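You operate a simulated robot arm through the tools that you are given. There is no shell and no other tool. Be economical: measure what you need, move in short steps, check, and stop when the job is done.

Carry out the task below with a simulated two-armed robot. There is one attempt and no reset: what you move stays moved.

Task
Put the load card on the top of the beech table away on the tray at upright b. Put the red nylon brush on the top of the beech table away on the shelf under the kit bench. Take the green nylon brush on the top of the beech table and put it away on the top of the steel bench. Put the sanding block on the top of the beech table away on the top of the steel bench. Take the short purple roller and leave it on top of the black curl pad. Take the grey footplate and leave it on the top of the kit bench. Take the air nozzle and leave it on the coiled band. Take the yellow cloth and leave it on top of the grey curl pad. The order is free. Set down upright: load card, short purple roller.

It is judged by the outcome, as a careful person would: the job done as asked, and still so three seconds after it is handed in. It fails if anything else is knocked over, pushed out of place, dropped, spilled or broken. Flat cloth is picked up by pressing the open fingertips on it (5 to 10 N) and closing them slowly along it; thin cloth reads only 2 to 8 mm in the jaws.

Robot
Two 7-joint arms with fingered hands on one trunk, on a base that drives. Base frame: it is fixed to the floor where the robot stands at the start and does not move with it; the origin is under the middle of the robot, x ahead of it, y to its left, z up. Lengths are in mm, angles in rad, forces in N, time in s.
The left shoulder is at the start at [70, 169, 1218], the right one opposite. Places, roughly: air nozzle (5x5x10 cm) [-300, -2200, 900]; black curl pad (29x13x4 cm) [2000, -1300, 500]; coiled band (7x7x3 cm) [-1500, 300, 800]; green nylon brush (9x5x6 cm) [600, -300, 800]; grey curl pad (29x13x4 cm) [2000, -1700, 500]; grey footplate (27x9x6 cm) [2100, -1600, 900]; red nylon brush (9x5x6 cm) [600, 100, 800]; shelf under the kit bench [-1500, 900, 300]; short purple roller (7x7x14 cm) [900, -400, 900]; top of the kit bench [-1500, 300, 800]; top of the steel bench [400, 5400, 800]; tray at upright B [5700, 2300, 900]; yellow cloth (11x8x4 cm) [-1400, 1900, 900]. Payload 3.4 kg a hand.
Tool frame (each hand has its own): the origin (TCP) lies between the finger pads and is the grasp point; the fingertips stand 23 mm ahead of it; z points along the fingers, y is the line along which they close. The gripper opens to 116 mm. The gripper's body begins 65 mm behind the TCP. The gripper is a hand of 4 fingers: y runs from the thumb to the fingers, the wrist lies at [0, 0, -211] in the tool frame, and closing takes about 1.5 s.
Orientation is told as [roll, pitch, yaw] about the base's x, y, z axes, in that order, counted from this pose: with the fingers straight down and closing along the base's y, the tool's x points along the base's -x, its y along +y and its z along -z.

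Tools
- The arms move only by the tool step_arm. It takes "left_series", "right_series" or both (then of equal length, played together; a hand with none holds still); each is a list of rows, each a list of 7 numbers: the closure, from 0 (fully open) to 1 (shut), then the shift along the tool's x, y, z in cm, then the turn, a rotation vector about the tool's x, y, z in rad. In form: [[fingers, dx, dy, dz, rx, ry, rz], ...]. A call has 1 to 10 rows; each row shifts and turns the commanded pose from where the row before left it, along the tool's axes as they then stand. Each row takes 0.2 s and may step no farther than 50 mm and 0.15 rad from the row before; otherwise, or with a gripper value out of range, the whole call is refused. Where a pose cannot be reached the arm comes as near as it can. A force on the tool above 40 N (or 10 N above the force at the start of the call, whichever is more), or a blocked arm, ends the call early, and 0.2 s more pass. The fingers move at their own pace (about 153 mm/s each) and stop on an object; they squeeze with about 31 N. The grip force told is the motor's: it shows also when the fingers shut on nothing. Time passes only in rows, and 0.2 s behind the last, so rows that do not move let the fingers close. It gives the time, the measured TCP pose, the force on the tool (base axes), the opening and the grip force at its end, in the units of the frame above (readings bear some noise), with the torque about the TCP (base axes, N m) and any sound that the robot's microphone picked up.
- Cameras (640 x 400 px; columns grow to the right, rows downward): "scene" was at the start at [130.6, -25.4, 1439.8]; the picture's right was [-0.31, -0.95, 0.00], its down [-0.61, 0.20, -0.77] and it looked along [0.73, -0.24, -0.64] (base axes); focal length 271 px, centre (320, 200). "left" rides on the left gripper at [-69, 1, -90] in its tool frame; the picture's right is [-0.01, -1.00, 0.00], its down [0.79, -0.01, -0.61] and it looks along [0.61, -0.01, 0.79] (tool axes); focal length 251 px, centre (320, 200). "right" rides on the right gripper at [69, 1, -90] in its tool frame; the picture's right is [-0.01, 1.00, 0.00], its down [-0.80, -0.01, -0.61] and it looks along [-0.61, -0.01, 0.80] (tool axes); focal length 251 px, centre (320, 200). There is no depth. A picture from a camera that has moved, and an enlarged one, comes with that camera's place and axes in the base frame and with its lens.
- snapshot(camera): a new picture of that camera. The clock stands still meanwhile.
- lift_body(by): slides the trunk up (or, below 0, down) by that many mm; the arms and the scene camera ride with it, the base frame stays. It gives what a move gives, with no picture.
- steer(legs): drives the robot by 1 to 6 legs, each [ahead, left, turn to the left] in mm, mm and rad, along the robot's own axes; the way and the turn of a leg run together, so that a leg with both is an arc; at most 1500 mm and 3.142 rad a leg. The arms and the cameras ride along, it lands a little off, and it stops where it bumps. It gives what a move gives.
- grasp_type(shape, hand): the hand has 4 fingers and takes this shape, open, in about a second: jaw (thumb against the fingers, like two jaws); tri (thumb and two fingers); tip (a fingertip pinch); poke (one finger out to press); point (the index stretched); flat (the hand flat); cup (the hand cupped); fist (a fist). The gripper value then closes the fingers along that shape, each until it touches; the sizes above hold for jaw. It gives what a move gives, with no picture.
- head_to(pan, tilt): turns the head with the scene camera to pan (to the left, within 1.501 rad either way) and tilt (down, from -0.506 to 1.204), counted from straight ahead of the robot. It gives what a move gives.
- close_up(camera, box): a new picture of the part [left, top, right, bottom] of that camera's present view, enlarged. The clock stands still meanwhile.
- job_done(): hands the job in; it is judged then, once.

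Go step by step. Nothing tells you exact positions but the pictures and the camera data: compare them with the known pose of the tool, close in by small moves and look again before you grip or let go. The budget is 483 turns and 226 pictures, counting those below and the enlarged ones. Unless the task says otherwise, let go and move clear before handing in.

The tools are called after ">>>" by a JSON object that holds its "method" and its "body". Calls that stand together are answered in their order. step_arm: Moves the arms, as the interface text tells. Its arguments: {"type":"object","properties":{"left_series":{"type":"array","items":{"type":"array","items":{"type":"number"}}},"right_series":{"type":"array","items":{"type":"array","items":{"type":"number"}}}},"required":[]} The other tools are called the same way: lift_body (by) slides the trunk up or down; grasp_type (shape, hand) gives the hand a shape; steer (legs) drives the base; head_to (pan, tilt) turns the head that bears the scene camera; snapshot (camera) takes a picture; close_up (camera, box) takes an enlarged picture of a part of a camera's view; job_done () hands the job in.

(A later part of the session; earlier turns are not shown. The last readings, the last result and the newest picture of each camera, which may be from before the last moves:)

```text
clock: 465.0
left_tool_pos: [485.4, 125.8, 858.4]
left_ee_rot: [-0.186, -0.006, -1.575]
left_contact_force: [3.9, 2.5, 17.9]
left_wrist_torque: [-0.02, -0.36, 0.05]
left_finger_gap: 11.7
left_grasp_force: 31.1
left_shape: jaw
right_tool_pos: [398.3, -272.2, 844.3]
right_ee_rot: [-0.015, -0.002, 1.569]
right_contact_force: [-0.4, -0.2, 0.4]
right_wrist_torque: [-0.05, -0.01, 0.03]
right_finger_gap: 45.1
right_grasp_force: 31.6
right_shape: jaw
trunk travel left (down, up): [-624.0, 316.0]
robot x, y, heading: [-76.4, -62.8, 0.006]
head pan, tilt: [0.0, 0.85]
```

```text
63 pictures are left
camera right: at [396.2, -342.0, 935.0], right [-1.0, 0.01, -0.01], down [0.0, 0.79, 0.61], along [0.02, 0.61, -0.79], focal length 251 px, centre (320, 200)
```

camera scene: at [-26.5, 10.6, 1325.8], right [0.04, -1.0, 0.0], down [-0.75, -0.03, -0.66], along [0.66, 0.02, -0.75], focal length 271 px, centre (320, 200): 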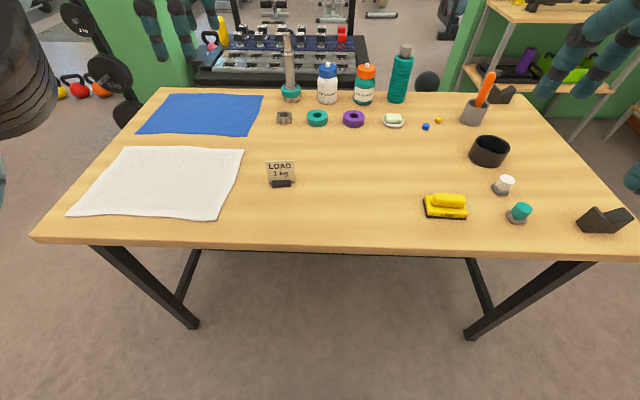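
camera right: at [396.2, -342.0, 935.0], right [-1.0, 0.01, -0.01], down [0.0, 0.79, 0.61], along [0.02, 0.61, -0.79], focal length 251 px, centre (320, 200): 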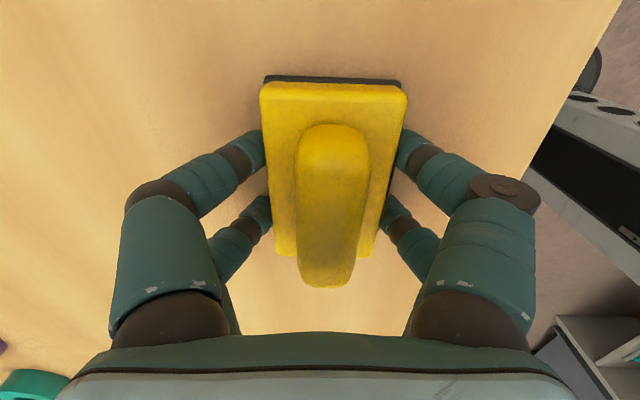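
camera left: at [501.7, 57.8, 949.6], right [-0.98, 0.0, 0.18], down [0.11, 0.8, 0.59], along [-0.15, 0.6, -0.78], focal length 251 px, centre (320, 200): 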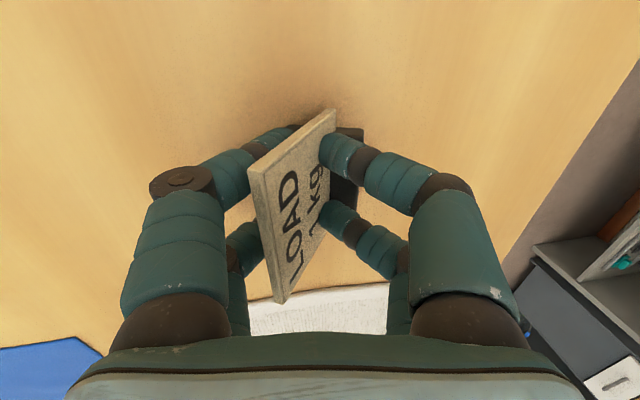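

The card tipped between the fingers. I'm opening the left hand to let it settle and re-looking.

>>> {"method": "step_arm", "body": {"left_series": [[0.9, 0, 0, 0, 0, 0, 0], [0.8, 0, 0, 0, 0, 0, 0], [0.6, 0, 0, 0, 0, 0, 0], [0.4, 0, 0, 0, 0, 0, 0], [0.3, 0, 0, 0, 0, 0, 0], [0.3, 0, 0, -1, 0, 0, 0], [0.3, 0, 0, -2, 0, 0, 0]], "right_series": [[1, 0, 0, -1, 0, 0, 0], [1, 0, 0, -2, 0, 0, 0], [1, 0, 0, -4, 0, 0, 0], [1, 0, 0, -4, 0, 0, 0], [1, 0, 0, -4, 0, 0, 0], [1, 0, 0, 0, 0, 0, 0], [1, 0, 0, 0, 0, 0, 0]]}}

>>> {"method": "snapshot", "body": {"camera": "left"}}

>>> {"method": "snapshot", "body": {"camera": "right"}}

```text
clock: 466.6
left_tool_pos: [491.1, 125.5, 885.3]
left_ee_rot: [-0.188, -0.006, -1.578]
left_contact_force: [-0.8, 0.8, 0.4]
left_wrist_torque: [-0.03, 0.02, 0.0]
left_finger_gap: 80.6
left_grasp_force: 0.1
left_shape: jaw
right_tool_pos: [398.7, -272.7, 995.0]
right_ee_rot: [-0.011, -0.004, 1.569]
right_contact_force: [0.2, -0.5, -0.2]
right_wrist_torque: [0.0, 0.01, 0.04]
right_finger_gap: 45.1
right_grasp_force: 31.4
right_shape: jaw
trunk travel left (down, up): [-624.0, 316.0]
robot x, y, heading: [-78.7, -63.5, -0.001]
head pan, tilt: [0.0, 0.85]
```

```text
62 pictures are left
camera left: at [508.6, 57.6, 976.9], right [-0.98, 0.0, 0.19], down [0.11, 0.8, 0.59], along [-0.15, 0.6, -0.78], focal length 251 px, centre (320, 200)
```

left: 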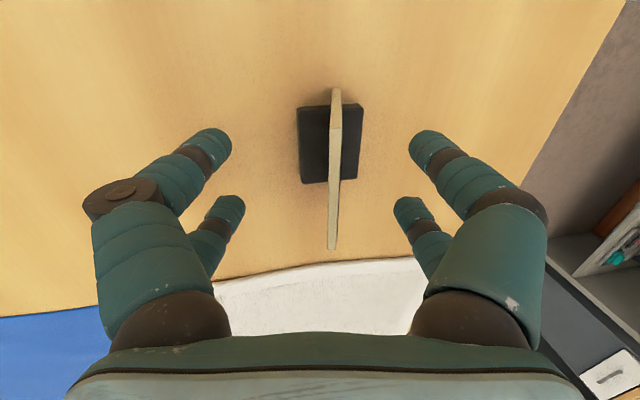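

```text
61 pictures are left
camera right: at [396.4, -342.4, 1083.9], right [-1.0, 0.01, -0.01], down [0.0, 0.79, 0.61], along [0.01, 0.61, -0.79], focal length 251 px, centre (320, 200)
```

right: 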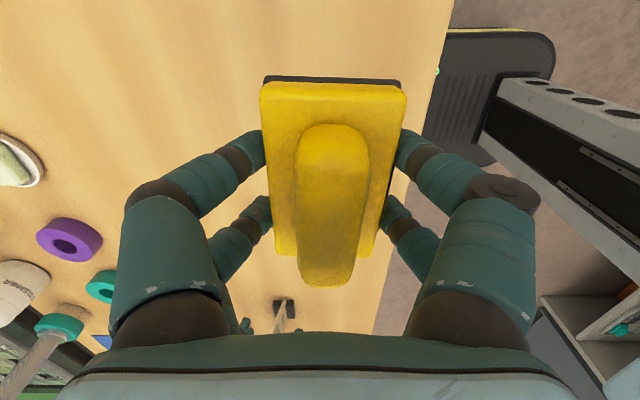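

The sanding block is held and the card has settled upright again. I'll pinch it higher up, near the card's top, so it hangs self-righting.

>>> {"method": "step_arm", "body": {"left_series": [[0.4, 0, -0.6, 0.6, 0, 0, 0], [0.5, 0, 0, 0, 0, 0, 0], [0.6, 0, 0, 0, 0, 0, 0], [0.7, 0, 0, 0, 0, 0, 0], [0.8, 0, 0, 0, 0, 0, 0], [0.9, 0, 0, 0, 0, 0, 0], [1, 0, 0, 0, 0, 0, 0], [1, 0, 0, 0, 0, 0, 0]]}}

>>> {"method": "snapshot", "body": {"camera": "left"}}

```text
clock: 468.4
left_tool_pos: [484.7, 125.7, 880.4]
left_ee_rot: [-0.189, -0.007, -1.579]
left_contact_force: [0.3, 0.7, 0.6]
left_wrist_torque: [0.0, 0.0, -0.01]
left_finger_gap: 0.0
left_grasp_force: 30.2
left_shape: jaw
right_tool_pos: [399.0, -272.3, 994.4]
right_ee_rot: [-0.012, -0.005, 1.57]
right_contact_force: [-0.2, 1.4, 0.0]
right_wrist_torque: [0.01, 0.0, 0.0]
right_finger_gap: 45.1
right_grasp_force: 30.7
right_shape: jaw
trunk travel left (down, up): [-624.0, 316.0]
robot x, y, heading: [-78.5, -62.8, 0.006]
head pan, tilt: [0.0, 0.85]
```

```text
60 pictures are left
camera left: at [501.8, 57.9, 972.0], right [-0.98, 0.0, 0.19], down [0.11, 0.8, 0.59], along [-0.15, 0.6, -0.78], focal length 251 px, centre (320, 200)
```

left: 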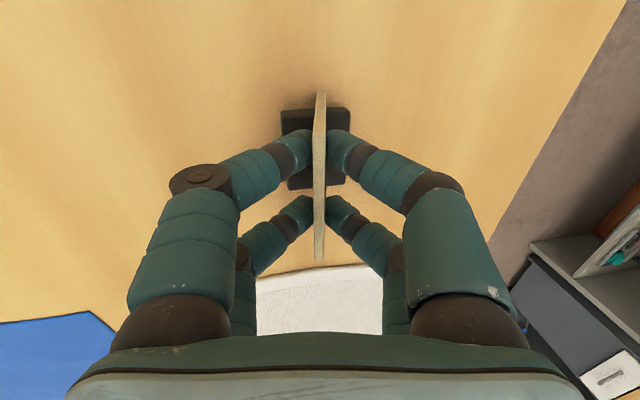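

Much better: the card is edge-on between the fingertips. Lifting slowly.

>>> {"method": "step_arm", "body": {"left_series": [[1, 0, 0, -0.5, 0, 0, 0], [1, 0, 0, -0.5, 0, 0, 0], [1, 0, 0, -1, 0, 0, 0], [1, 0, 0, -2, 0, 0, 0], [1, 0, 0, -2, 0, 0, 0], [1, 0, 0, -3, 0, 0, 0], [1, 0, 0, 0, 0, 0, 0]]}}

>>> {"method": "snapshot", "body": {"camera": "left"}}

>>> {"method": "close_up", "body": {"camera": "scene", "box": [200, 60, 380, 230]}}

```text
clock: 470.0
left_tool_pos: [501.9, 126.8, 969.3]
left_ee_rot: [-0.19, -0.009, -1.578]
left_contact_force: [0.3, 0.4, -0.5]
left_wrist_torque: [0.02, 0.02, 0.0]
left_finger_gap: 0.0
left_grasp_force: 31.0
left_shape: jaw
right_tool_pos: [398.8, -272.5, 994.2]
right_ee_rot: [-0.01, -0.005, 1.568]
right_contact_force: [-0.5, 0.2, -0.6]
right_wrist_torque: [0.0, 0.01, 0.0]
right_finger_gap: 45.0
right_grasp_force: 30.8
right_shape: jaw
trunk travel left (down, up): [-624.0, 316.0]
robot x, y, heading: [-75.8, -62.2, 0.004]
head pan, tilt: [0.0, 0.85]
```

```text
59 pictures are left
camera left: at [518.7, 58.9, 1059.9], right [-0.98, 0.0, 0.19], down [0.11, 0.8, 0.59], along [-0.15, 0.6, -0.78], focal length 251 px, centre (320, 200)
```

left: 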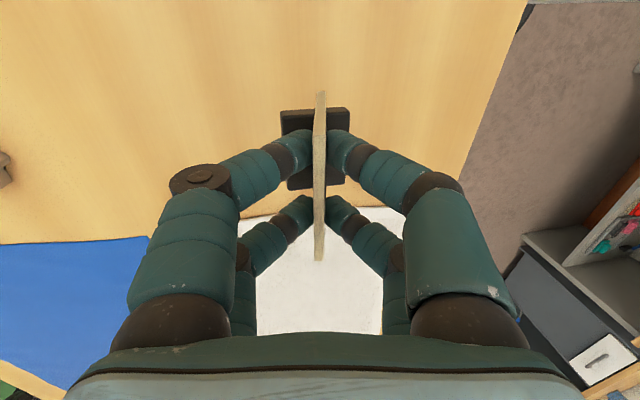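

```text
2.35 times, centred on (290, 145) of scene
camera zoom: at [49.3, -60.5, 1325.8], right [0.0, -1.0, 0.0], down [-0.75, 0.0, -0.66], along [0.66, 0.0, -0.75], focal length 638 px, centre (391, 329)
```

zoom: 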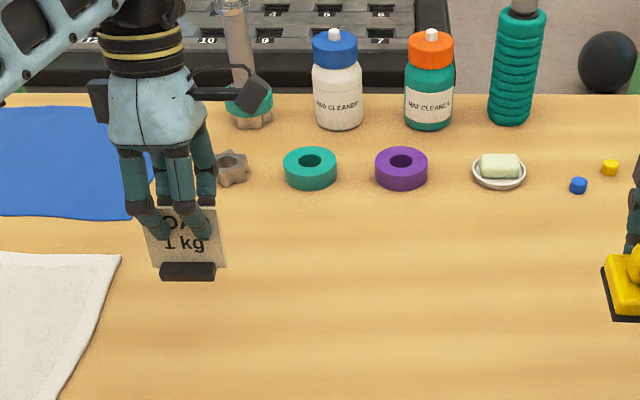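

Both items are held. I'm raising and retracting the card, then driving to the steel bench with the sanding block.

>>> {"method": "lift_body", "body": {"by": 150}}

>>> {"method": "step_arm", "body": {"left_series": [[1, 0, -3.5, -2.4, 0, 0, 0], [1, 0, -3.5, -2.4, 0, 0, 0], [1, 0, -3.5, -2.4, 0, 0, 0], [1, 0, -3.5, -2.4, 0, 0, 0], [1, 0, -3.5, -2.4, 0, 0, 0], [1, 0, 0, 0, 0, 0, 0]]}}

>>> {"method": "steer", "body": {"legs": [[-230, 0, 0], [0, 0, 1.57], [1500, 0, 0], [1500, 0, 0], [1000, 0, 0]]}}

>>> {"method": "snapshot", "body": {"camera": "left"}}

>>> {"method": "snapshot", "body": {"camera": "scene"}}

```text
clock: 471.7
left_tool_pos: [500.9, 126.0, 1118.9]
left_ee_rot: [-0.193, -0.007, -1.577]
left_contact_force: [-0.4, -0.3, -0.5]
left_wrist_torque: [-0.06, -0.01, 0.02]
left_finger_gap: 0.3
left_grasp_force: 31.0
left_shape: jaw
right_tool_pos: [399.1, -271.6, 1144.6]
right_ee_rot: [-0.011, -0.004, 1.57]
right_contact_force: [0.5, 0.4, -1.1]
right_wrist_torque: [-0.01, -0.05, -0.02]
right_finger_gap: 44.8
right_grasp_force: 31.5
right_shape: jaw
trunk travel left (down, up): [-774.0, 166.0]
robot x, y, heading: [-76.4, -62.2, 0.001]
head pan, tilt: [0.0, 0.85]
```

```text
clock: 473.1
left_tool_pos: [353.3, 128.1, 1269.5]
left_ee_rot: [-0.19, -0.007, -1.579]
left_contact_force: [-0.4, 0.5, 0.0]
left_wrist_torque: [-0.02, 0.05, 0.01]
left_finger_gap: 0.0
left_grasp_force: 31.1
left_shape: jaw
right_tool_pos: [400.3, -271.9, 1145.6]
right_ee_rot: [-0.01, -0.003, 1.57]
right_contact_force: [1.0, 0.7, -1.2]
right_wrist_torque: [0.01, 0.03, 0.02]
right_finger_gap: 45.1
right_grasp_force: 30.8
right_shape: jaw
trunk travel left (down, up): [-774.0, 166.0]
robot x, y, heading: [-76.3, -61.6, 0.006]
head pan, tilt: [0.0, 0.85]
```

```text
clock: 497.5
left_tool_pos: [-482.4, 4371.1, 1269.6]
left_ee_rot: [-0.189, -0.008, -0.015]
left_contact_force: [0.2, -0.7, -0.1]
left_wrist_torque: [-0.03, 0.01, 0.02]
left_finger_gap: 0.0
left_grasp_force: 31.3
left_shape: jaw
right_tool_pos: [-80.2, 4414.4, 1146.7]
right_ee_rot: [-0.012, -0.002, 3.13]
right_contact_force: [-0.2, -0.2, -1.7]
right_wrist_torque: [0.02, -0.01, 0.03]
right_finger_gap: 44.7
right_grasp_force: 30.7
right_shape: jaw
trunk travel left (down, up): [-774.0, 166.0]
robot x, y, heading: [-294.5, 3938.7, 1.567]
head pan, tilt: [0.0, 0.85]
```

```text
57 pictures are left
camera left: at [-413.9, 4387.8, 1360.2], right [-0.01, -0.98, 0.19], down [-0.8, 0.12, 0.59], along [-0.6, -0.14, -0.78], focal length 251 px, centre (320, 200)
```

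left: 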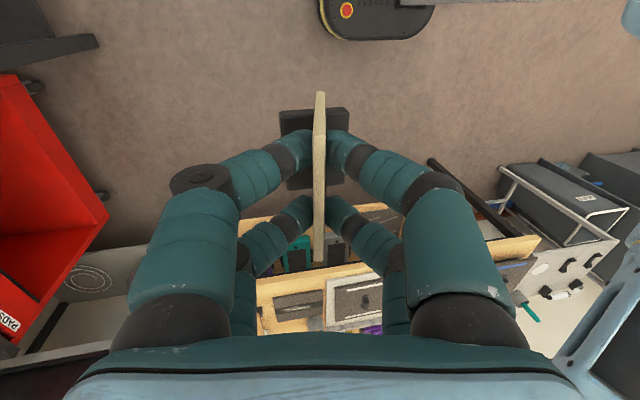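

```text
56 pictures are left
camera scene: at [-294.8, 4067.2, 1475.9], right [1.0, -0.01, 0.0], down [0.0, -0.75, -0.66], along [0.0, 0.66, -0.75], focal length 271 px, centre (320, 200)
```

scene: 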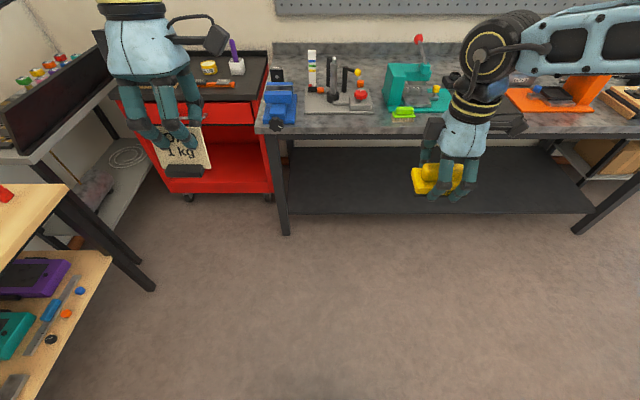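

>>> {"method": "steer", "body": {"legs": [[0, -290, 0.003], [642, 0, 0]]}}

>>> {"method": "lift_body", "body": {"by": -220}}

>>> {"method": "snapshot", "body": {"camera": "right"}}

>>> {"method": "snapshot", "body": {"camera": "scene"}}

```text
clock: 502.7
left_tool_pos: [-186.6, 5009.7, 1269.7]
left_ee_rot: [-0.187, -0.007, -0.014]
left_contact_force: [0.0, -0.6, -0.2]
left_wrist_torque: [-0.03, 0.04, -0.01]
left_finger_gap: 0.0
left_grasp_force: 31.4
left_shape: jaw
right_tool_pos: [215.4, 5052.1, 1144.7]
right_ee_rot: [-0.009, -0.004, 3.132]
right_contact_force: [-0.8, -0.3, -0.2]
right_wrist_torque: [0.05, -0.01, 0.03]
right_finger_gap: 44.7
right_grasp_force: 30.7
right_shape: jaw
trunk travel left (down, up): [-774.0, 166.0]
robot x, y, heading: [-1.0, 4574.0, 1.565]
head pan, tilt: [0.0, 0.85]
```

```text
clock: 505.0
left_tool_pos: [-187.4, 5010.0, 1049.8]
left_ee_rot: [-0.19, -0.007, -0.014]
left_contact_force: [-0.1, -0.2, -0.9]
left_wrist_torque: [0.0, 0.01, -0.02]
left_finger_gap: 0.0
left_grasp_force: 30.6
left_shape: jaw
right_tool_pos: [215.0, 5053.4, 925.1]
right_ee_rot: [-0.012, -0.002, 3.132]
right_contact_force: [-0.2, 0.5, -1.3]
right_wrist_torque: [0.0, -0.01, -0.02]
right_finger_gap: 44.8
right_grasp_force: 31.1
right_shape: jaw
trunk travel left (down, up): [-554.0, 386.0]
robot x, y, heading: [-1.5, 4576.4, 1.568]
head pan, tilt: [0.0, 0.85]
```

```text
55 pictures are left
camera right: at [282.9, 5049.3, 1013.8], right [-0.02, -1.0, -0.01], down [-0.79, 0.01, 0.61], along [-0.61, 0.02, -0.79], focal length 251 px, centre (320, 200)
```

right: 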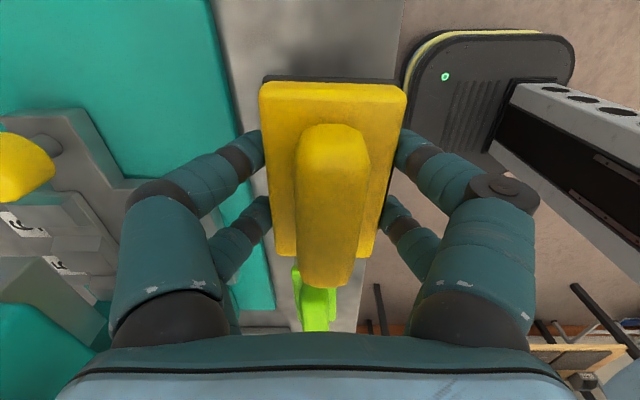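

```text
54 pictures are left
camera scene: at [0.5, 4706.0, 1255.9], right [1.0, 0.0, 0.0], down [0.0, -0.75, -0.66], along [0.0, 0.66, -0.75], focal length 271 px, centre (320, 200)
```

scene: 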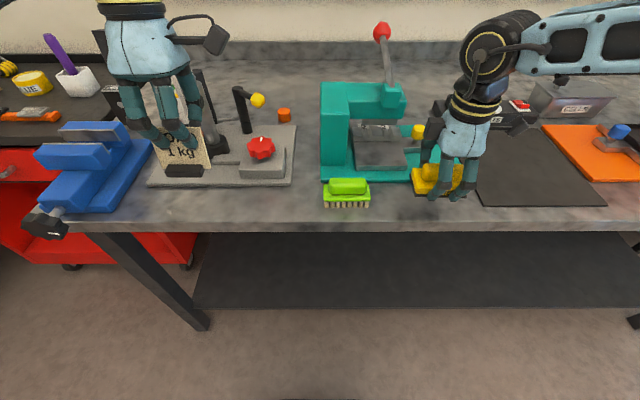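

>>> {"method": "step_arm", "body": {"right_series": [[1, 0, 0, 2, 0, 0, 0], [1, 0, 0, 1.5, 0, 0, 0], [1, 0, 0, 0.5, 0, 0, 0], [1, 0, 0, 0.5, 0, 0, 0], [1, 0, 0, 0.4, 0, 0, 0], [1, 0, 0, 0.4, 0, 0, 0], [1, 0, 0, 0.4, 0, 0, 0], [1, 0, 0, 0.4, 0, 0, 0], [1, 0, 0, 0.4, 0, 0, 0]]}}

>>> {"method": "snapshot", "body": {"camera": "right"}}

```text
clock: 506.7
left_tool_pos: [-187.3, 5006.6, 1050.4]
left_ee_rot: [-0.186, -0.009, -0.016]
left_contact_force: [0.0, 1.0, -1.7]
left_wrist_torque: [-0.01, -0.04, 0.02]
left_finger_gap: 0.0
left_grasp_force: 31.0
left_shape: jaw
right_tool_pos: [213.8, 5053.2, 873.6]
right_ee_rot: [-0.021, -0.001, 3.133]
right_contact_force: [3.7, -4.8, 24.9]
right_wrist_torque: [-1.1, -0.13, 0.13]
right_finger_gap: 44.8
right_grasp_force: 31.1
right_shape: jaw
trunk travel left (down, up): [-554.0, 386.0]
robot x, y, heading: [-1.1, 4576.1, 1.568]
head pan, tilt: [0.0, 0.85]
stopped in row 8 (right hand): the force on the tool passed its limit (the readings are from after the stop); the commanded pose is now the measured one
```

```text
53 pictures are left
camera right: at [282.4, 5048.2, 963.2], right [-0.02, -1.0, -0.02], down [-0.79, 0.0, 0.61], along [-0.61, 0.03, -0.79], focal length 251 px, centre (320, 200)
```

right: 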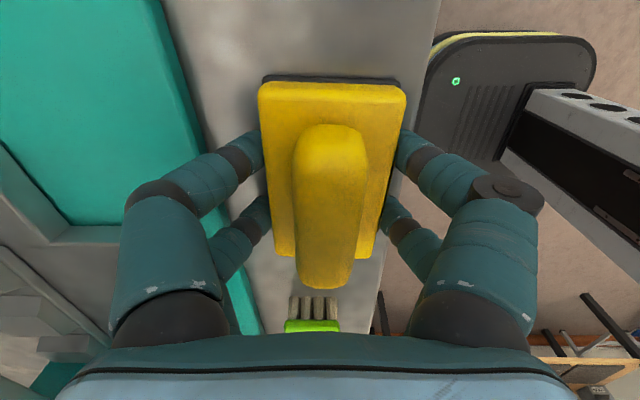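

>>> {"method": "step_arm", "body": {"right_series": [[0.8, 0, 0, -0.1, 0, 0, 0], [0.6, 0, 0, -0.2, 0, 0, 0], [0.42, 0, 0, -0.2, 0, 0, 0], [0.38, 0, 0, -0.2, 0, 0, 0], [0.38, 0, 0, -1, 0, 0, 0], [0.38, 0, 0, -3, 0, 0, 0], [0.38, 0, 0, -4, 0, 0, 0], [0.38, 0, 0, -4, 0, 0, 0], [0.38, 0, 0, -4, 0, 0, 0]]}}

>>> {"method": "lift_body", "body": {"by": 200}}

>>> {"method": "snapshot", "body": {"camera": "scene"}}

```text
clock: 508.7
left_tool_pos: [-186.1, 5010.3, 1049.0]
left_ee_rot: [-0.189, -0.007, -0.016]
left_contact_force: [-0.2, 0.2, 0.2]
left_wrist_torque: [0.02, 0.03, 0.01]
left_finger_gap: 0.0
left_grasp_force: 30.9
left_shape: jaw
right_tool_pos: [215.0, 5051.6, 1038.7]
right_ee_rot: [-0.017, -0.004, 3.134]
right_contact_force: [0.4, -0.2, 0.2]
right_wrist_torque: [-0.01, 0.01, 0.01]
right_finger_gap: 71.8
right_grasp_force: 0.1
right_shape: jaw
trunk travel left (down, up): [-554.0, 386.0]
robot x, y, heading: [1.6, 4575.5, 1.565]
head pan, tilt: [0.0, 0.85]
```

```text
clock: 510.8
left_tool_pos: [-185.7, 5009.8, 1249.0]
left_ee_rot: [-0.19, -0.008, -0.015]
left_contact_force: [-0.3, -0.5, -0.2]
left_wrist_torque: [0.01, -0.03, -0.02]
left_finger_gap: 0.0
left_grasp_force: 31.3
left_shape: jaw
right_tool_pos: [214.9, 5052.3, 1238.9]
right_ee_rot: [-0.017, -0.004, 3.134]
right_contact_force: [0.4, 0.6, -0.3]
right_wrist_torque: [0.0, -0.01, -0.01]
right_finger_gap: 71.5
right_grasp_force: 0.1
right_shape: jaw
trunk travel left (down, up): [-754.0, 186.0]
robot x, y, heading: [-4.1, 4577.9, 1.57]
head pan, tilt: [0.0, 0.85]
```

```text
52 pictures are left
camera scene: at [0.6, 4706.1, 1455.8], right [1.0, 0.0, 0.0], down [0.0, -0.75, -0.66], along [0.0, 0.66, -0.75], focal length 271 px, centre (320, 200)
```

scene: 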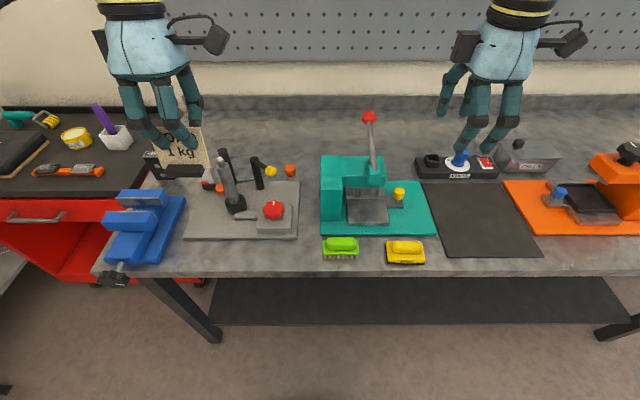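

Sanding block placed. Now I'm backing off and turning toward upright B.

>>> {"method": "steer", "body": {"legs": [[-500, 0, 0], [0, 0, -1.57]]}}

>>> {"method": "head_to", "body": {"pan": -0.2, "tilt": 0.3}}

>>> {"method": "snapshot", "body": {"camera": "scene"}}

```text
clock: 517.6
left_tool_pos: [431.7, 4264.4, 1249.3]
left_ee_rot: [-0.188, -0.01, -1.584]
left_contact_force: [0.8, -0.4, 0.0]
left_wrist_torque: [-0.01, 0.01, -0.01]
left_finger_gap: 0.0
left_grasp_force: 31.2
left_shape: jaw
right_tool_pos: [474.4, 3862.2, 1238.2]
right_ee_rot: [-0.017, -0.003, 1.562]
right_contact_force: [0.3, 0.4, -0.1]
right_wrist_torque: [0.0, 0.03, -0.03]
right_finger_gap: 71.4
right_grasp_force: 0.0
right_shape: jaw
trunk travel left (down, up): [-754.0, 186.0]
robot x, y, heading: [0.0, 4076.6, -0.006]
head pan, tilt: [0.0, 0.85]
```

```text
clock: 518.6
left_tool_pos: [432.9, 4264.0, 1249.4]
left_ee_rot: [-0.189, -0.007, -1.585]
left_contact_force: [0.8, 0.0, -0.6]
left_wrist_torque: [-0.03, -0.01, 0.0]
left_finger_gap: 0.0
left_grasp_force: 31.3
left_shape: jaw
right_tool_pos: [475.6, 3862.6, 1238.3]
right_ee_rot: [-0.017, -0.003, 1.562]
right_contact_force: [-0.5, -0.1, -0.3]
right_wrist_torque: [-0.02, 0.02, 0.02]
right_finger_gap: 71.5
right_grasp_force: 0.0
right_shape: jaw
trunk travel left (down, up): [-754.0, 186.0]
robot x, y, heading: [-1.0, 4075.1, -0.006]
head pan, tilt: [-0.201, 0.3]
```

```text
51 pictures are left
camera scene: at [140.8, 4058.2, 1504.1], right [-0.2, -0.98, 0.0], down [-0.29, 0.06, -0.95], along [0.94, -0.19, -0.3], focal length 271 px, centre (320, 200)
```

scene: 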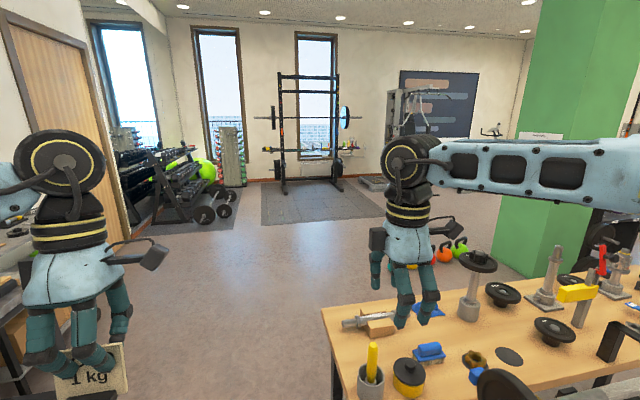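

I see the squat rack (upright B) in the distance. I'm sidestepping the island and advancing along the open floor.

>>> {"method": "steer", "body": {"legs": [[0, 270, 0.006], [1500, 0, 0], [1000, 0, 0]]}}

>>> {"method": "head_to", "body": {"pan": -0.5, "tilt": 0.3}}

>>> {"method": "snapshot", "body": {"camera": "scene"}}

>>> {"method": "close_up", "body": {"camera": "scene", "box": [200, 60, 440, 220]}}

```text
clock: 532.2
left_tool_pos: [2912.0, 4536.0, 1249.2]
left_ee_rot: [-0.189, -0.006, -1.579]
left_contact_force: [-0.5, -0.7, 0.2]
left_wrist_torque: [0.04, 0.01, 0.0]
left_finger_gap: 0.0
left_grasp_force: 31.2
left_shape: jaw
right_tool_pos: [2956.6, 4134.6, 1238.3]
right_ee_rot: [-0.018, -0.003, 1.568]
right_contact_force: [0.6, -0.4, -0.5]
right_wrist_torque: [-0.03, 0.0, -0.01]
right_finger_gap: 71.4
right_grasp_force: 0.0
right_shape: jaw
trunk travel left (down, up): [-754.0, 186.0]
robot x, y, heading: [2481.5, 4351.0, 0.001]
head pan, tilt: [-0.201, 0.3]
```

```text
clock: 533.0
left_tool_pos: [2912.7, 4536.6, 1249.2]
left_ee_rot: [-0.19, -0.007, -1.579]
left_contact_force: [-0.2, -0.5, -0.4]
left_wrist_torque: [0.0, -0.01, -0.01]
left_finger_gap: 0.1
left_grasp_force: 31.8
left_shape: jaw
right_tool_pos: [2956.7, 4135.2, 1237.5]
right_ee_rot: [-0.017, -0.004, 1.566]
right_contact_force: [0.1, -0.3, 0.0]
right_wrist_torque: [-0.02, 0.0, 0.02]
right_finger_gap: 71.5
right_grasp_force: 0.1
right_shape: jaw
trunk travel left (down, up): [-754.0, 186.0]
robot x, y, heading: [2481.3, 4350.4, -0.001]
head pan, tilt: [-0.499, 0.3]
```

```text
50 pictures are left
camera scene: at [2612.5, 4303.5, 1504.2], right [-0.48, -0.88, 0.0], down [-0.26, 0.14, -0.96], along [0.84, -0.46, -0.3], focal length 271 px, centre (320, 200)
```

scene: 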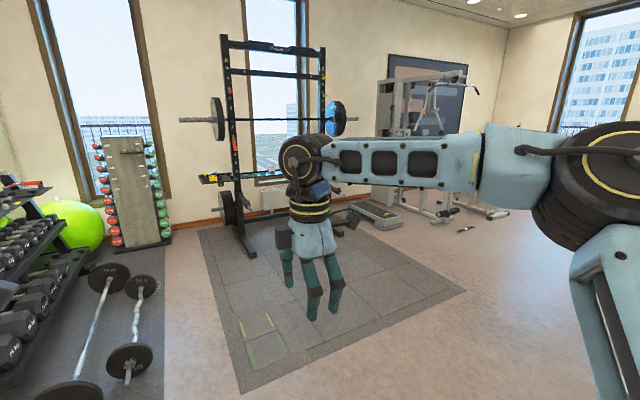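

```text
2.50 times, centred on (320, 140) of scene
camera zoom: at [2612.5, 4303.5, 1504.2], right [-0.48, -0.88, 0.0], down [-0.26, 0.14, -0.96], along [0.84, -0.46, -0.3], focal length 678 px, centre (320, 350)
```

zoom: 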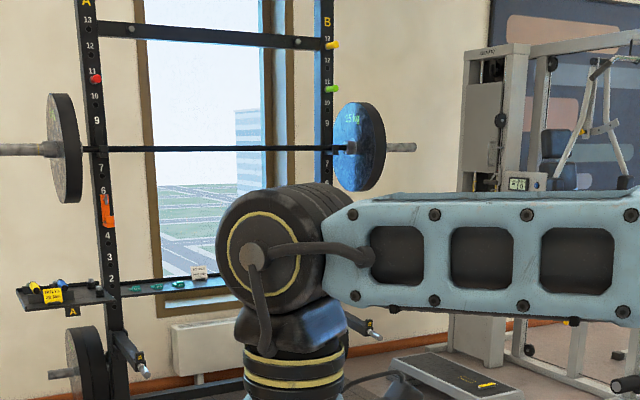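

Tray B should sit outward of the right upright, near y≈2300. I'm going closer to see it.

>>> {"method": "steer", "body": {"legs": [[1050, 0, 0], [0, -1000, 0], [0, -1000, 0]]}}

>>> {"method": "head_to", "body": {"pan": 0, "tilt": 0.3}}

>>> {"method": "snapshot", "body": {"camera": "scene"}}

>>> {"method": "close_up", "body": {"camera": "scene", "box": [200, 80, 440, 240]}}

```text
clock: 548.0
left_tool_pos: [3939.7, 2536.0, 1248.8]
left_ee_rot: [-0.189, -0.009, -1.592]
left_contact_force: [0.5, -0.4, -0.5]
left_wrist_torque: [0.0, 0.0, 0.02]
left_finger_gap: 0.1
left_grasp_force: 30.9
left_shape: jaw
right_tool_pos: [3980.8, 2135.2, 1237.7]
right_ee_rot: [-0.016, -0.003, 1.556]
right_contact_force: [0.5, -0.2, 0.5]
right_wrist_torque: [0.01, 0.03, 0.0]
right_finger_gap: 71.5
right_grasp_force: 0.0
right_shape: jaw
trunk travel left (down, up): [-754.0, 186.0]
robot x, y, heading: [3512.4, 2354.5, -0.012]
head pan, tilt: [-0.499, 0.3]
```

```text
clock: 548.9
left_tool_pos: [3941.4, 2535.8, 1248.6]
left_ee_rot: [-0.189, -0.01, -1.594]
left_contact_force: [0.2, 0.8, -0.4]
left_wrist_torque: [-0.01, 0.01, 0.03]
left_finger_gap: 0.1
left_grasp_force: 31.4
left_shape: jaw
right_tool_pos: [3979.6, 2132.7, 1237.9]
right_ee_rot: [-0.018, -0.003, 1.555]
right_contact_force: [-0.5, -0.1, -0.4]
right_wrist_torque: [0.02, -0.02, 0.0]
right_finger_gap: 71.6
right_grasp_force: 0.1
right_shape: jaw
trunk travel left (down, up): [-754.0, 186.0]
robot x, y, heading: [3506.1, 2349.0, -0.013]
head pan, tilt: [0.0, 0.3]
```

```text
48 pictures are left
camera scene: at [3649.4, 2350.7, 1504.2], right [-0.01, -1.0, 0.0], down [-0.3, 0.0, -0.96], along [0.96, -0.01, -0.3], focal length 271 px, centre (320, 200)
```

scene: 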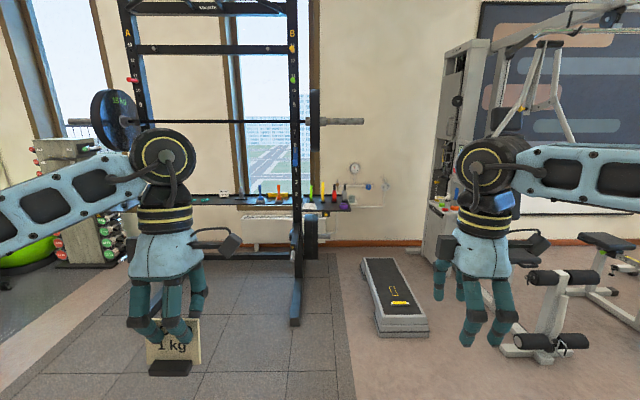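

```text
2.50 times, centred on (320, 160) of scene
camera zoom: at [3649.4, 2350.7, 1504.2], right [-0.01, -1.0, 0.0], down [-0.3, 0.0, -0.96], along [0.96, -0.01, -0.3], focal length 678 px, centre (320, 300)
```

zoom: 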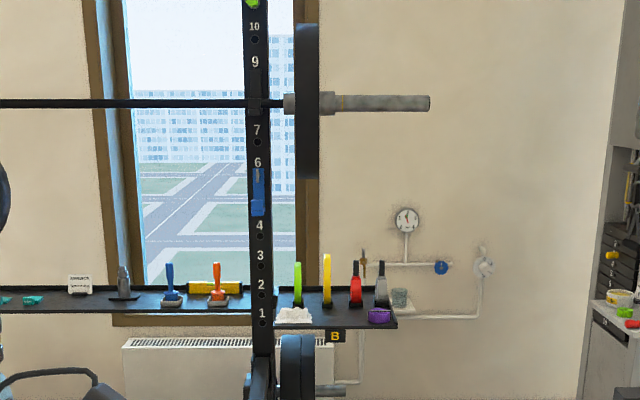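

Tray B is right of upright B, holding several tools. I'm approaching to see the free space on it from above.

>>> {"method": "steer", "body": {"legs": [[0, -200, 0.013], [1100, 0, 0]]}}

>>> {"method": "head_to", "body": {"pan": 0.2, "tilt": 0.6}}

>>> {"method": "snapshot", "body": {"camera": "scene"}}

```text
clock: 555.7
left_tool_pos: [5035.5, 2341.3, 1249.6]
left_ee_rot: [-0.188, -0.007, -1.581]
left_contact_force: [0.0, 0.5, -0.3]
left_wrist_torque: [0.04, 0.02, -0.02]
left_finger_gap: 0.0
left_grasp_force: 31.3
left_shape: jaw
right_tool_pos: [5078.4, 1939.1, 1238.7]
right_ee_rot: [-0.017, -0.004, 1.566]
right_contact_force: [-0.2, -0.9, 0.4]
right_wrist_torque: [-0.03, -0.03, 0.02]
right_finger_gap: 71.3
right_grasp_force: 0.2
right_shape: jaw
trunk travel left (down, up): [-754.0, 186.0]
robot x, y, heading: [4603.2, 2151.2, 0.001]
head pan, tilt: [0.0, 0.3]
```

```text
clock: 556.5
left_tool_pos: [5036.0, 2346.3, 1249.4]
left_ee_rot: [-0.191, -0.012, -1.581]
left_contact_force: [-0.2, 0.1, -0.1]
left_wrist_torque: [-0.02, -0.01, 0.0]
left_finger_gap: 0.0
left_grasp_force: 30.8
left_shape: jaw
right_tool_pos: [5080.4, 1944.1, 1239.0]
right_ee_rot: [-0.017, -0.001, 1.565]
right_contact_force: [0.3, 0.3, -0.4]
right_wrist_torque: [-0.01, 0.04, 0.02]
right_finger_gap: 71.7
right_grasp_force: 0.0
right_shape: jaw
trunk travel left (down, up): [-754.0, 186.0]
robot x, y, heading: [4602.7, 2153.1, -0.001]
head pan, tilt: [0.201, 0.6]
```

```text
46 pictures are left
camera scene: at [4739.9, 2164.1, 1477.6], right [0.2, -0.98, -0.01], down [-0.55, -0.11, -0.83], along [0.81, 0.17, -0.56], focal length 271 px, centre (320, 200)
```

scene: 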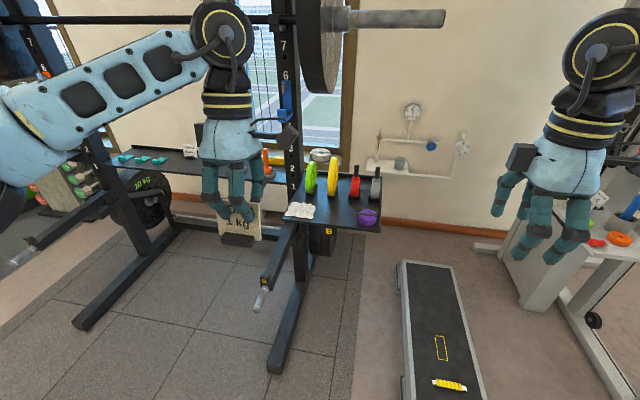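

>>> {"method": "close_up", "body": {"camera": "scene", "box": [250, 140, 410, 260]}}

```text
3.33 times, centred on (330, 200) of scene
camera zoom: at [4739.9, 2164.1, 1477.6], right [0.2, -0.98, -0.01], down [-0.55, -0.11, -0.83], along [0.81, 0.17, -0.56], focal length 904 px, centre (287, 200)
```

zoom: 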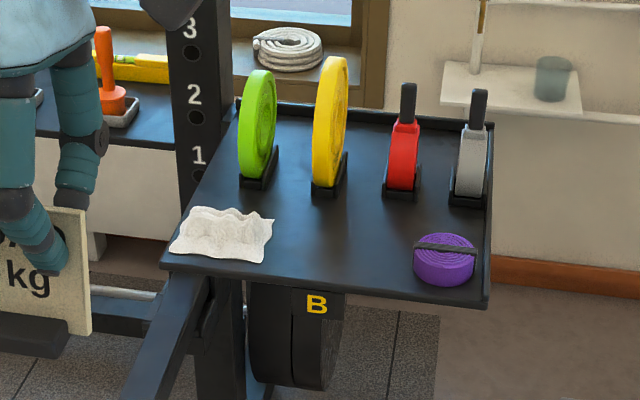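

Upright and barbell are actually well behind (x≈5870). The free spot on the tray is about (5550, 2268), tray top z≈865. I'm driving in and extending the left arm.

>>> {"method": "steer", "body": {"legs": [[0, -78, 0], [394, 0, 0]]}}

>>> {"method": "step_arm", "body": {"left_series": [[1, 0, 3.93, -0.76, 0, 0, 0], [1, 0, 3.93, -0.76, 0, 0, 0], [1, 0, 3.93, -0.76, 0, 0, 0], [1, 0, 0, 0, 0, 0, 0]]}}

>>> {"method": "snapshot", "body": {"camera": "left"}}

>>> {"method": "snapshot", "body": {"camera": "scene"}}

```text
clock: 559.7
left_tool_pos: [5425.2, 2285.3, 1247.8]
left_ee_rot: [-0.19, -0.019, -1.572]
left_contact_force: [0.2, 0.3, -0.4]
left_wrist_torque: [-0.01, 0.02, 0.01]
left_finger_gap: 0.1
left_grasp_force: 31.2
left_shape: jaw
right_tool_pos: [5471.7, 1879.4, 1241.4]
right_ee_rot: [-0.016, -0.008, 1.565]
right_contact_force: [0.3, -0.1, 0.1]
right_wrist_torque: [-0.02, 0.01, 0.03]
right_finger_gap: 71.5
right_grasp_force: 0.1
right_shape: jaw
trunk travel left (down, up): [-754.0, 186.0]
robot x, y, heading: [4994.1, 2081.3, 0.012]
head pan, tilt: [0.201, 0.6]
stopped in leg 2: the robot was blocked; the commanded pose is now the measured one
```

```text
clock: 560.7
left_tool_pos: [5541.0, 2277.9, 1250.7]
left_ee_rot: [-0.184, -0.015, -1.576]
left_contact_force: [-0.2, 0.4, -0.2]
left_wrist_torque: [0.04, -0.02, 0.01]
left_finger_gap: 0.0
left_grasp_force: 30.9
left_shape: jaw
right_tool_pos: [5466.9, 1874.2, 1242.9]
right_ee_rot: [-0.02, -0.012, 1.564]
right_contact_force: [-0.4, 0.4, 0.1]
right_wrist_torque: [0.04, -0.01, -0.02]
right_finger_gap: 71.3
right_grasp_force: 0.2
right_shape: jaw
trunk travel left (down, up): [-754.0, 186.0]
robot x, y, heading: [4992.4, 2076.9, 0.003]
head pan, tilt: [0.201, 0.6]
```

```text
44 pictures are left
camera left: at [5557.8, 2210.4, 1342.0], right [-0.98, 0.0, 0.18], down [0.11, 0.8, 0.59], along [-0.15, 0.6, -0.79], focal length 251 px, centre (320, 200)
```

left: 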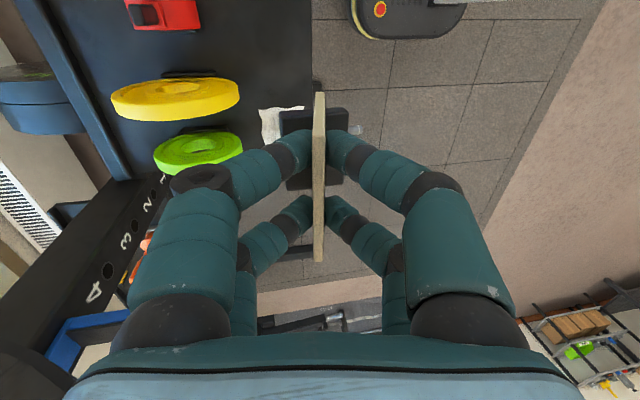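

```text
43 pictures are left
camera scene: at [5125.5, 2082.3, 1478.0], right [0.21, -0.98, -0.01], down [-0.55, -0.11, -0.83], along [0.81, 0.18, -0.56], focal length 271 px, centre (320, 200)
```

scene: 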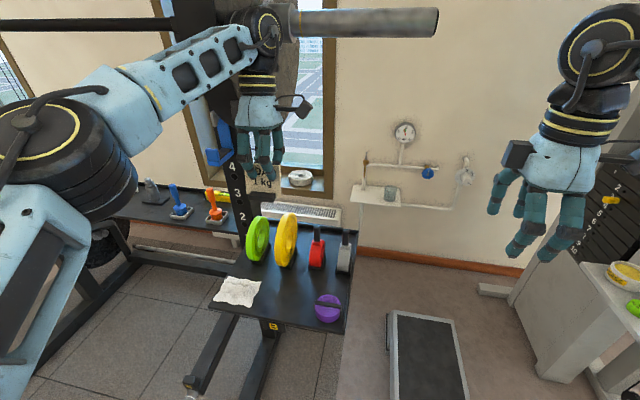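

The drive reported a bump at the very end. I'm looking down at the base before going on.

>>> {"method": "head_to", "body": {"pan": 0.5, "tilt": 1.1}}

>>> {"method": "snapshot", "body": {"camera": "scene"}}

```text
clock: 561.6
left_tool_pos: [5540.5, 2277.4, 1250.8]
left_ee_rot: [-0.188, -0.016, -1.575]
left_contact_force: [-0.1, 0.2, -0.8]
left_wrist_torque: [-0.01, 0.02, -0.01]
left_finger_gap: 0.0
left_grasp_force: 30.9
left_shape: jaw
right_tool_pos: [5467.6, 1872.7, 1243.2]
right_ee_rot: [-0.019, -0.014, 1.563]
right_contact_force: [-0.1, 0.3, 0.3]
right_wrist_torque: [0.0, 0.02, -0.03]
right_finger_gap: 71.2
right_grasp_force: 0.0
right_shape: jaw
trunk travel left (down, up): [-754.0, 186.0]
robot x, y, heading: [4993.8, 2076.5, 0.009]
head pan, tilt: [0.499, 1.1]
```

```text
42 pictures are left
camera scene: at [5094.6, 2094.2, 1439.4], right [0.49, -0.87, -0.01], down [-0.78, -0.43, -0.46], along [0.4, 0.23, -0.89], focal length 271 px, centre (320, 200)
```

scene: 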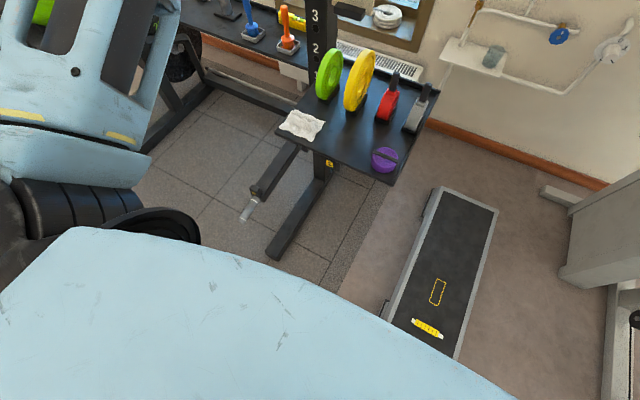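

The step bench by the base hasn't moved and nothing else looks disturbed. I'm backing off 30 mm and using arm reach, then lowering.

>>> {"method": "steer", "body": {"legs": [[-30, 0, -0.009]]}}

>>> {"method": "lift_body", "body": {"by": -230}}

>>> {"method": "step_arm", "body": {"left_series": [[1, -0.4, 2.3, -0.45, 0, 0, 0], [1, -0.4, 2.3, -0.45, 0, 0, 0], [1, 0, 0, 0, 0, 0, 0]]}}

>>> {"method": "snapshot", "body": {"camera": "left"}}

>>> {"method": "head_to", "body": {"pan": 0.3, "tilt": 0.7}}

>>> {"method": "snapshot", "body": {"camera": "scene"}}

```text
clock: 562.4
left_tool_pos: [5522.8, 2276.4, 1244.0]
left_ee_rot: [-0.192, -0.018, -1.582]
left_contact_force: [0.9, 0.2, -0.6]
left_wrist_torque: [-0.01, 0.01, 0.01]
left_finger_gap: 0.0
left_grasp_force: 30.7
left_shape: jaw
right_tool_pos: [5446.1, 1873.2, 1238.0]
right_ee_rot: [-0.01, -0.007, 1.555]
right_contact_force: [1.1, -0.3, 0.4]
right_wrist_torque: [0.04, 0.05, 0.01]
right_finger_gap: 71.6
right_grasp_force: 0.1
right_shape: jaw
trunk travel left (down, up): [-754.0, 186.0]
robot x, y, heading: [4960.9, 2075.8, 0.0]
head pan, tilt: [0.499, 1.1]
```

```text
clock: 564.9
left_tool_pos: [5515.8, 2283.9, 1016.7]
left_ee_rot: [-0.186, -0.025, -1.581]
left_contact_force: [0.6, -0.2, -1.1]
left_wrist_torque: [0.01, 0.03, 0.0]
left_finger_gap: 0.1
left_grasp_force: 31.2
left_shape: jaw
right_tool_pos: [5438.9, 1877.9, 1013.2]
right_ee_rot: [-0.017, -0.014, 1.547]
right_contact_force: [-0.6, 0.6, 0.9]
right_wrist_torque: [-0.03, -0.02, 0.01]
right_finger_gap: 71.6
right_grasp_force: 0.0
right_shape: jaw
trunk travel left (down, up): [-524.0, 416.0]
robot x, y, heading: [4960.7, 2078.0, -0.002]
head pan, tilt: [0.499, 1.1]
```

```text
clock: 565.6
left_tool_pos: [5528.1, 2282.2, 1017.8]
left_ee_rot: [-0.187, -0.024, -1.582]
left_contact_force: [-0.1, 0.4, -0.1]
left_wrist_torque: [-0.03, -0.01, 0.0]
left_finger_gap: 0.0
left_grasp_force: 30.8
left_shape: jaw
left hand out of reach, approached as far as the arm can: row 1, 2
right_tool_pos: [5439.4, 1877.8, 1013.2]
right_ee_rot: [-0.017, -0.013, 1.548]
right_contact_force: [-0.7, 0.5, -0.5]
right_wrist_torque: [0.0, -0.01, -0.01]
right_finger_gap: 71.7
right_grasp_force: 0.0
right_shape: jaw
trunk travel left (down, up): [-524.0, 416.0]
robot x, y, heading: [4966.4, 2073.3, 0.0]
head pan, tilt: [0.499, 1.1]
```

```text
41 pictures are left
camera left: at [5544.1, 2215.3, 1109.7], right [-0.98, 0.01, 0.19], down [0.11, 0.81, 0.58], along [-0.15, 0.59, -0.79], focal length 251 px, centre (320, 200)
```

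left: 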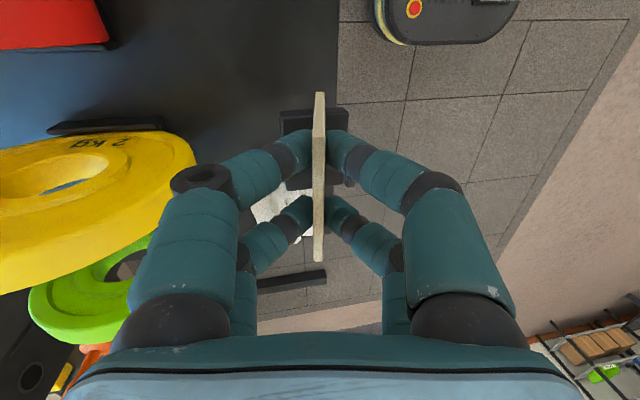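

```text
clock: 566.5
left_tool_pos: [5528.1, 2282.7, 1018.2]
left_ee_rot: [-0.187, -0.024, -1.581]
left_contact_force: [-0.2, -0.5, -0.7]
left_wrist_torque: [-0.02, 0.0, 0.01]
left_finger_gap: 0.0
left_grasp_force: 31.2
left_shape: jaw
right_tool_pos: [5439.3, 1877.2, 1012.6]
right_ee_rot: [-0.019, -0.013, 1.548]
right_contact_force: [-0.2, -1.0, -0.3]
right_wrist_torque: [-0.02, -0.02, 0.0]
right_finger_gap: 71.4
right_grasp_force: 0.1
right_shape: jaw
trunk travel left (down, up): [-524.0, 416.0]
robot x, y, heading: [4963.1, 2075.3, -0.003]
head pan, tilt: [0.3, 0.7]
```

```text
40 pictures are left
camera scene: at [5093.8, 2096.3, 1238.9], right [0.3, -0.96, -0.01], down [-0.62, -0.19, -0.77], along [0.73, 0.23, -0.64], focal length 271 px, centre (320, 200)
```

scene: 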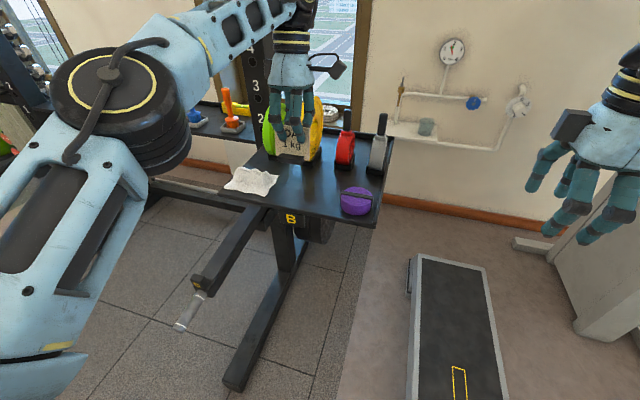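

>>> {"method": "steer", "body": {"legs": [[12, -20, 0]]}}

>>> {"method": "lift_body", "body": {"by": -55}}

>>> {"method": "snapshot", "body": {"camera": "left"}}

>>> {"method": "close_up", "body": {"camera": "scene", "box": [200, 20, 420, 220]}}

```text
clock: 567.3
left_tool_pos: [5538.3, 2263.8, 1018.7]
left_ee_rot: [-0.186, -0.026, -1.582]
left_contact_force: [-0.2, 0.1, -1.7]
left_wrist_torque: [0.0, 0.01, 0.03]
left_finger_gap: 0.0
left_grasp_force: 30.9
left_shape: jaw
right_tool_pos: [5449.7, 1858.9, 1012.8]
right_ee_rot: [-0.018, -0.013, 1.55]
right_contact_force: [-0.5, 1.5, 1.0]
right_wrist_torque: [0.0, 0.04, -0.02]
right_finger_gap: 71.7
right_grasp_force: 0.1
right_shape: jaw
trunk travel left (down, up): [-524.0, 416.0]
robot x, y, heading: [4971.9, 2057.0, -0.001]
head pan, tilt: [0.3, 0.7]
```

```text
clock: 568.3
left_tool_pos: [5539.5, 2267.5, 962.8]
left_ee_rot: [-0.185, -0.031, -1.581]
left_contact_force: [-0.5, 0.1, -0.3]
left_wrist_torque: [0.01, -0.01, 0.01]
left_finger_gap: 0.0
left_grasp_force: 31.2
left_shape: jaw
right_tool_pos: [5451.7, 1860.1, 958.3]
right_ee_rot: [-0.017, -0.022, 1.542]
right_contact_force: [0.3, 0.4, 0.6]
right_wrist_torque: [-0.03, -0.02, 0.02]
right_finger_gap: 71.4
right_grasp_force: 0.0
right_shape: jaw
trunk travel left (down, up): [-469.0, 471.0]
robot x, y, heading: [4975.2, 2058.1, -0.002]
head pan, tilt: [0.3, 0.7]
```

```text
39 pictures are left
camera left: at [5555.7, 2201.2, 1054.5], right [-0.98, 0.01, 0.19], down [0.11, 0.81, 0.57], along [-0.15, 0.59, -0.8], focal length 251 px, centre (320, 200)
```

left: 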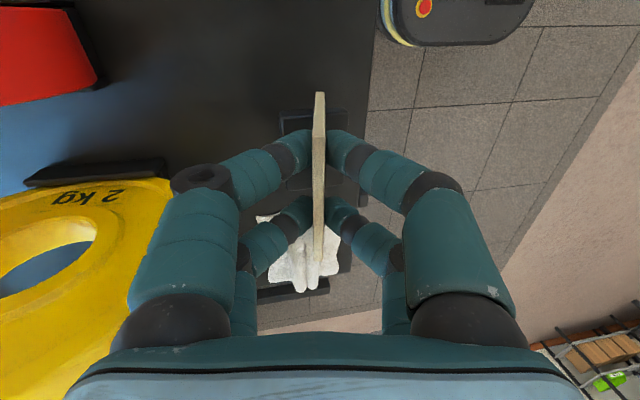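

```text
2.00 times, centred on (310, 120) of scene
camera zoom: at [5105.4, 2076.8, 1184.0], right [0.3, -0.96, -0.01], down [-0.62, -0.19, -0.77], along [0.73, 0.23, -0.64], focal length 542 px, centre (340, 360)
```

zoom: 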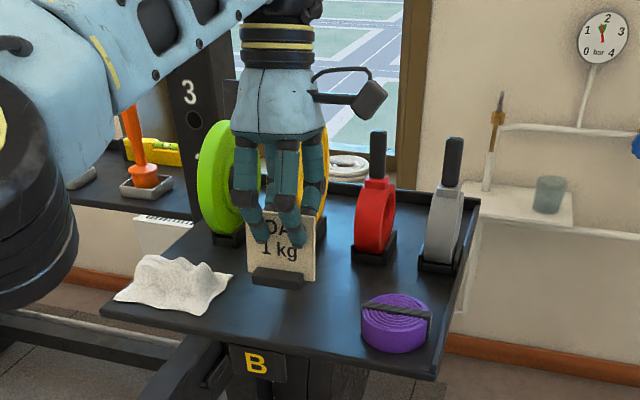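

>>> {"method": "step_arm", "body": {"left_series": [[1, -0.6, 0, 0, 0, 0, 0], [1, 0, 0.19, 0.98, 0, 0, 0], [1, 0, 0.1, 0.49, 0, 0, 0], [1, 0, 0.076, 0.39, 0, 0, 0], [1, 0, 0.076, 0.39, 0, 0, 0], [1, 0, 0.076, 0.39, 0, 0, 0], [1, 0, 0.076, 0.39, 0, 0, 0], [1, 0, 0.076, 0.39, 0, 0, 0]]}}

>>> {"method": "close_up", "body": {"camera": "scene", "box": [200, 20, 420, 220]}}

```text
clock: 570.1
left_tool_pos: [5540.9, 2260.9, 927.1]
left_ee_rot: [-0.188, -0.03, -1.581]
left_contact_force: [0.2, 0.3, 0.2]
left_wrist_torque: [-0.01, -0.01, 0.0]
left_finger_gap: 0.2
left_grasp_force: 30.8
left_shape: jaw
right_tool_pos: [5452.0, 1860.4, 958.6]
right_ee_rot: [-0.016, -0.021, 1.543]
right_contact_force: [-0.6, 0.6, 0.3]
right_wrist_torque: [0.0, 0.02, -0.02]
right_finger_gap: 71.2
right_grasp_force: 0.1
right_shape: jaw
trunk travel left (down, up): [-469.0, 471.0]
robot x, y, heading: [4976.1, 2055.7, 0.001]
head pan, tilt: [0.3, 0.7]
```

```text
2.00 times, centred on (310, 120) of scene
camera zoom: at [5105.9, 2076.8, 1183.9], right [0.3, -0.96, -0.01], down [-0.62, -0.19, -0.77], along [0.73, 0.23, -0.64], focal length 542 px, centre (340, 360)
```

zoom: 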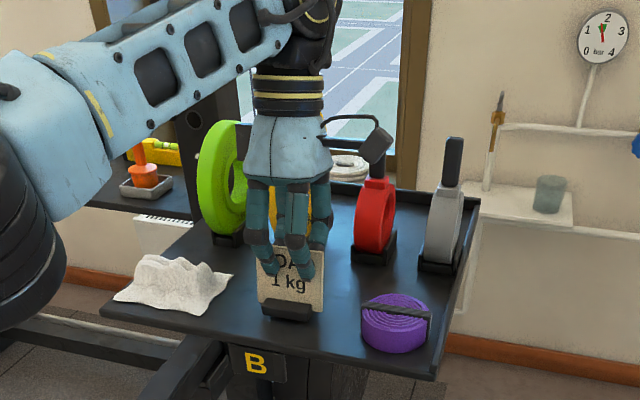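

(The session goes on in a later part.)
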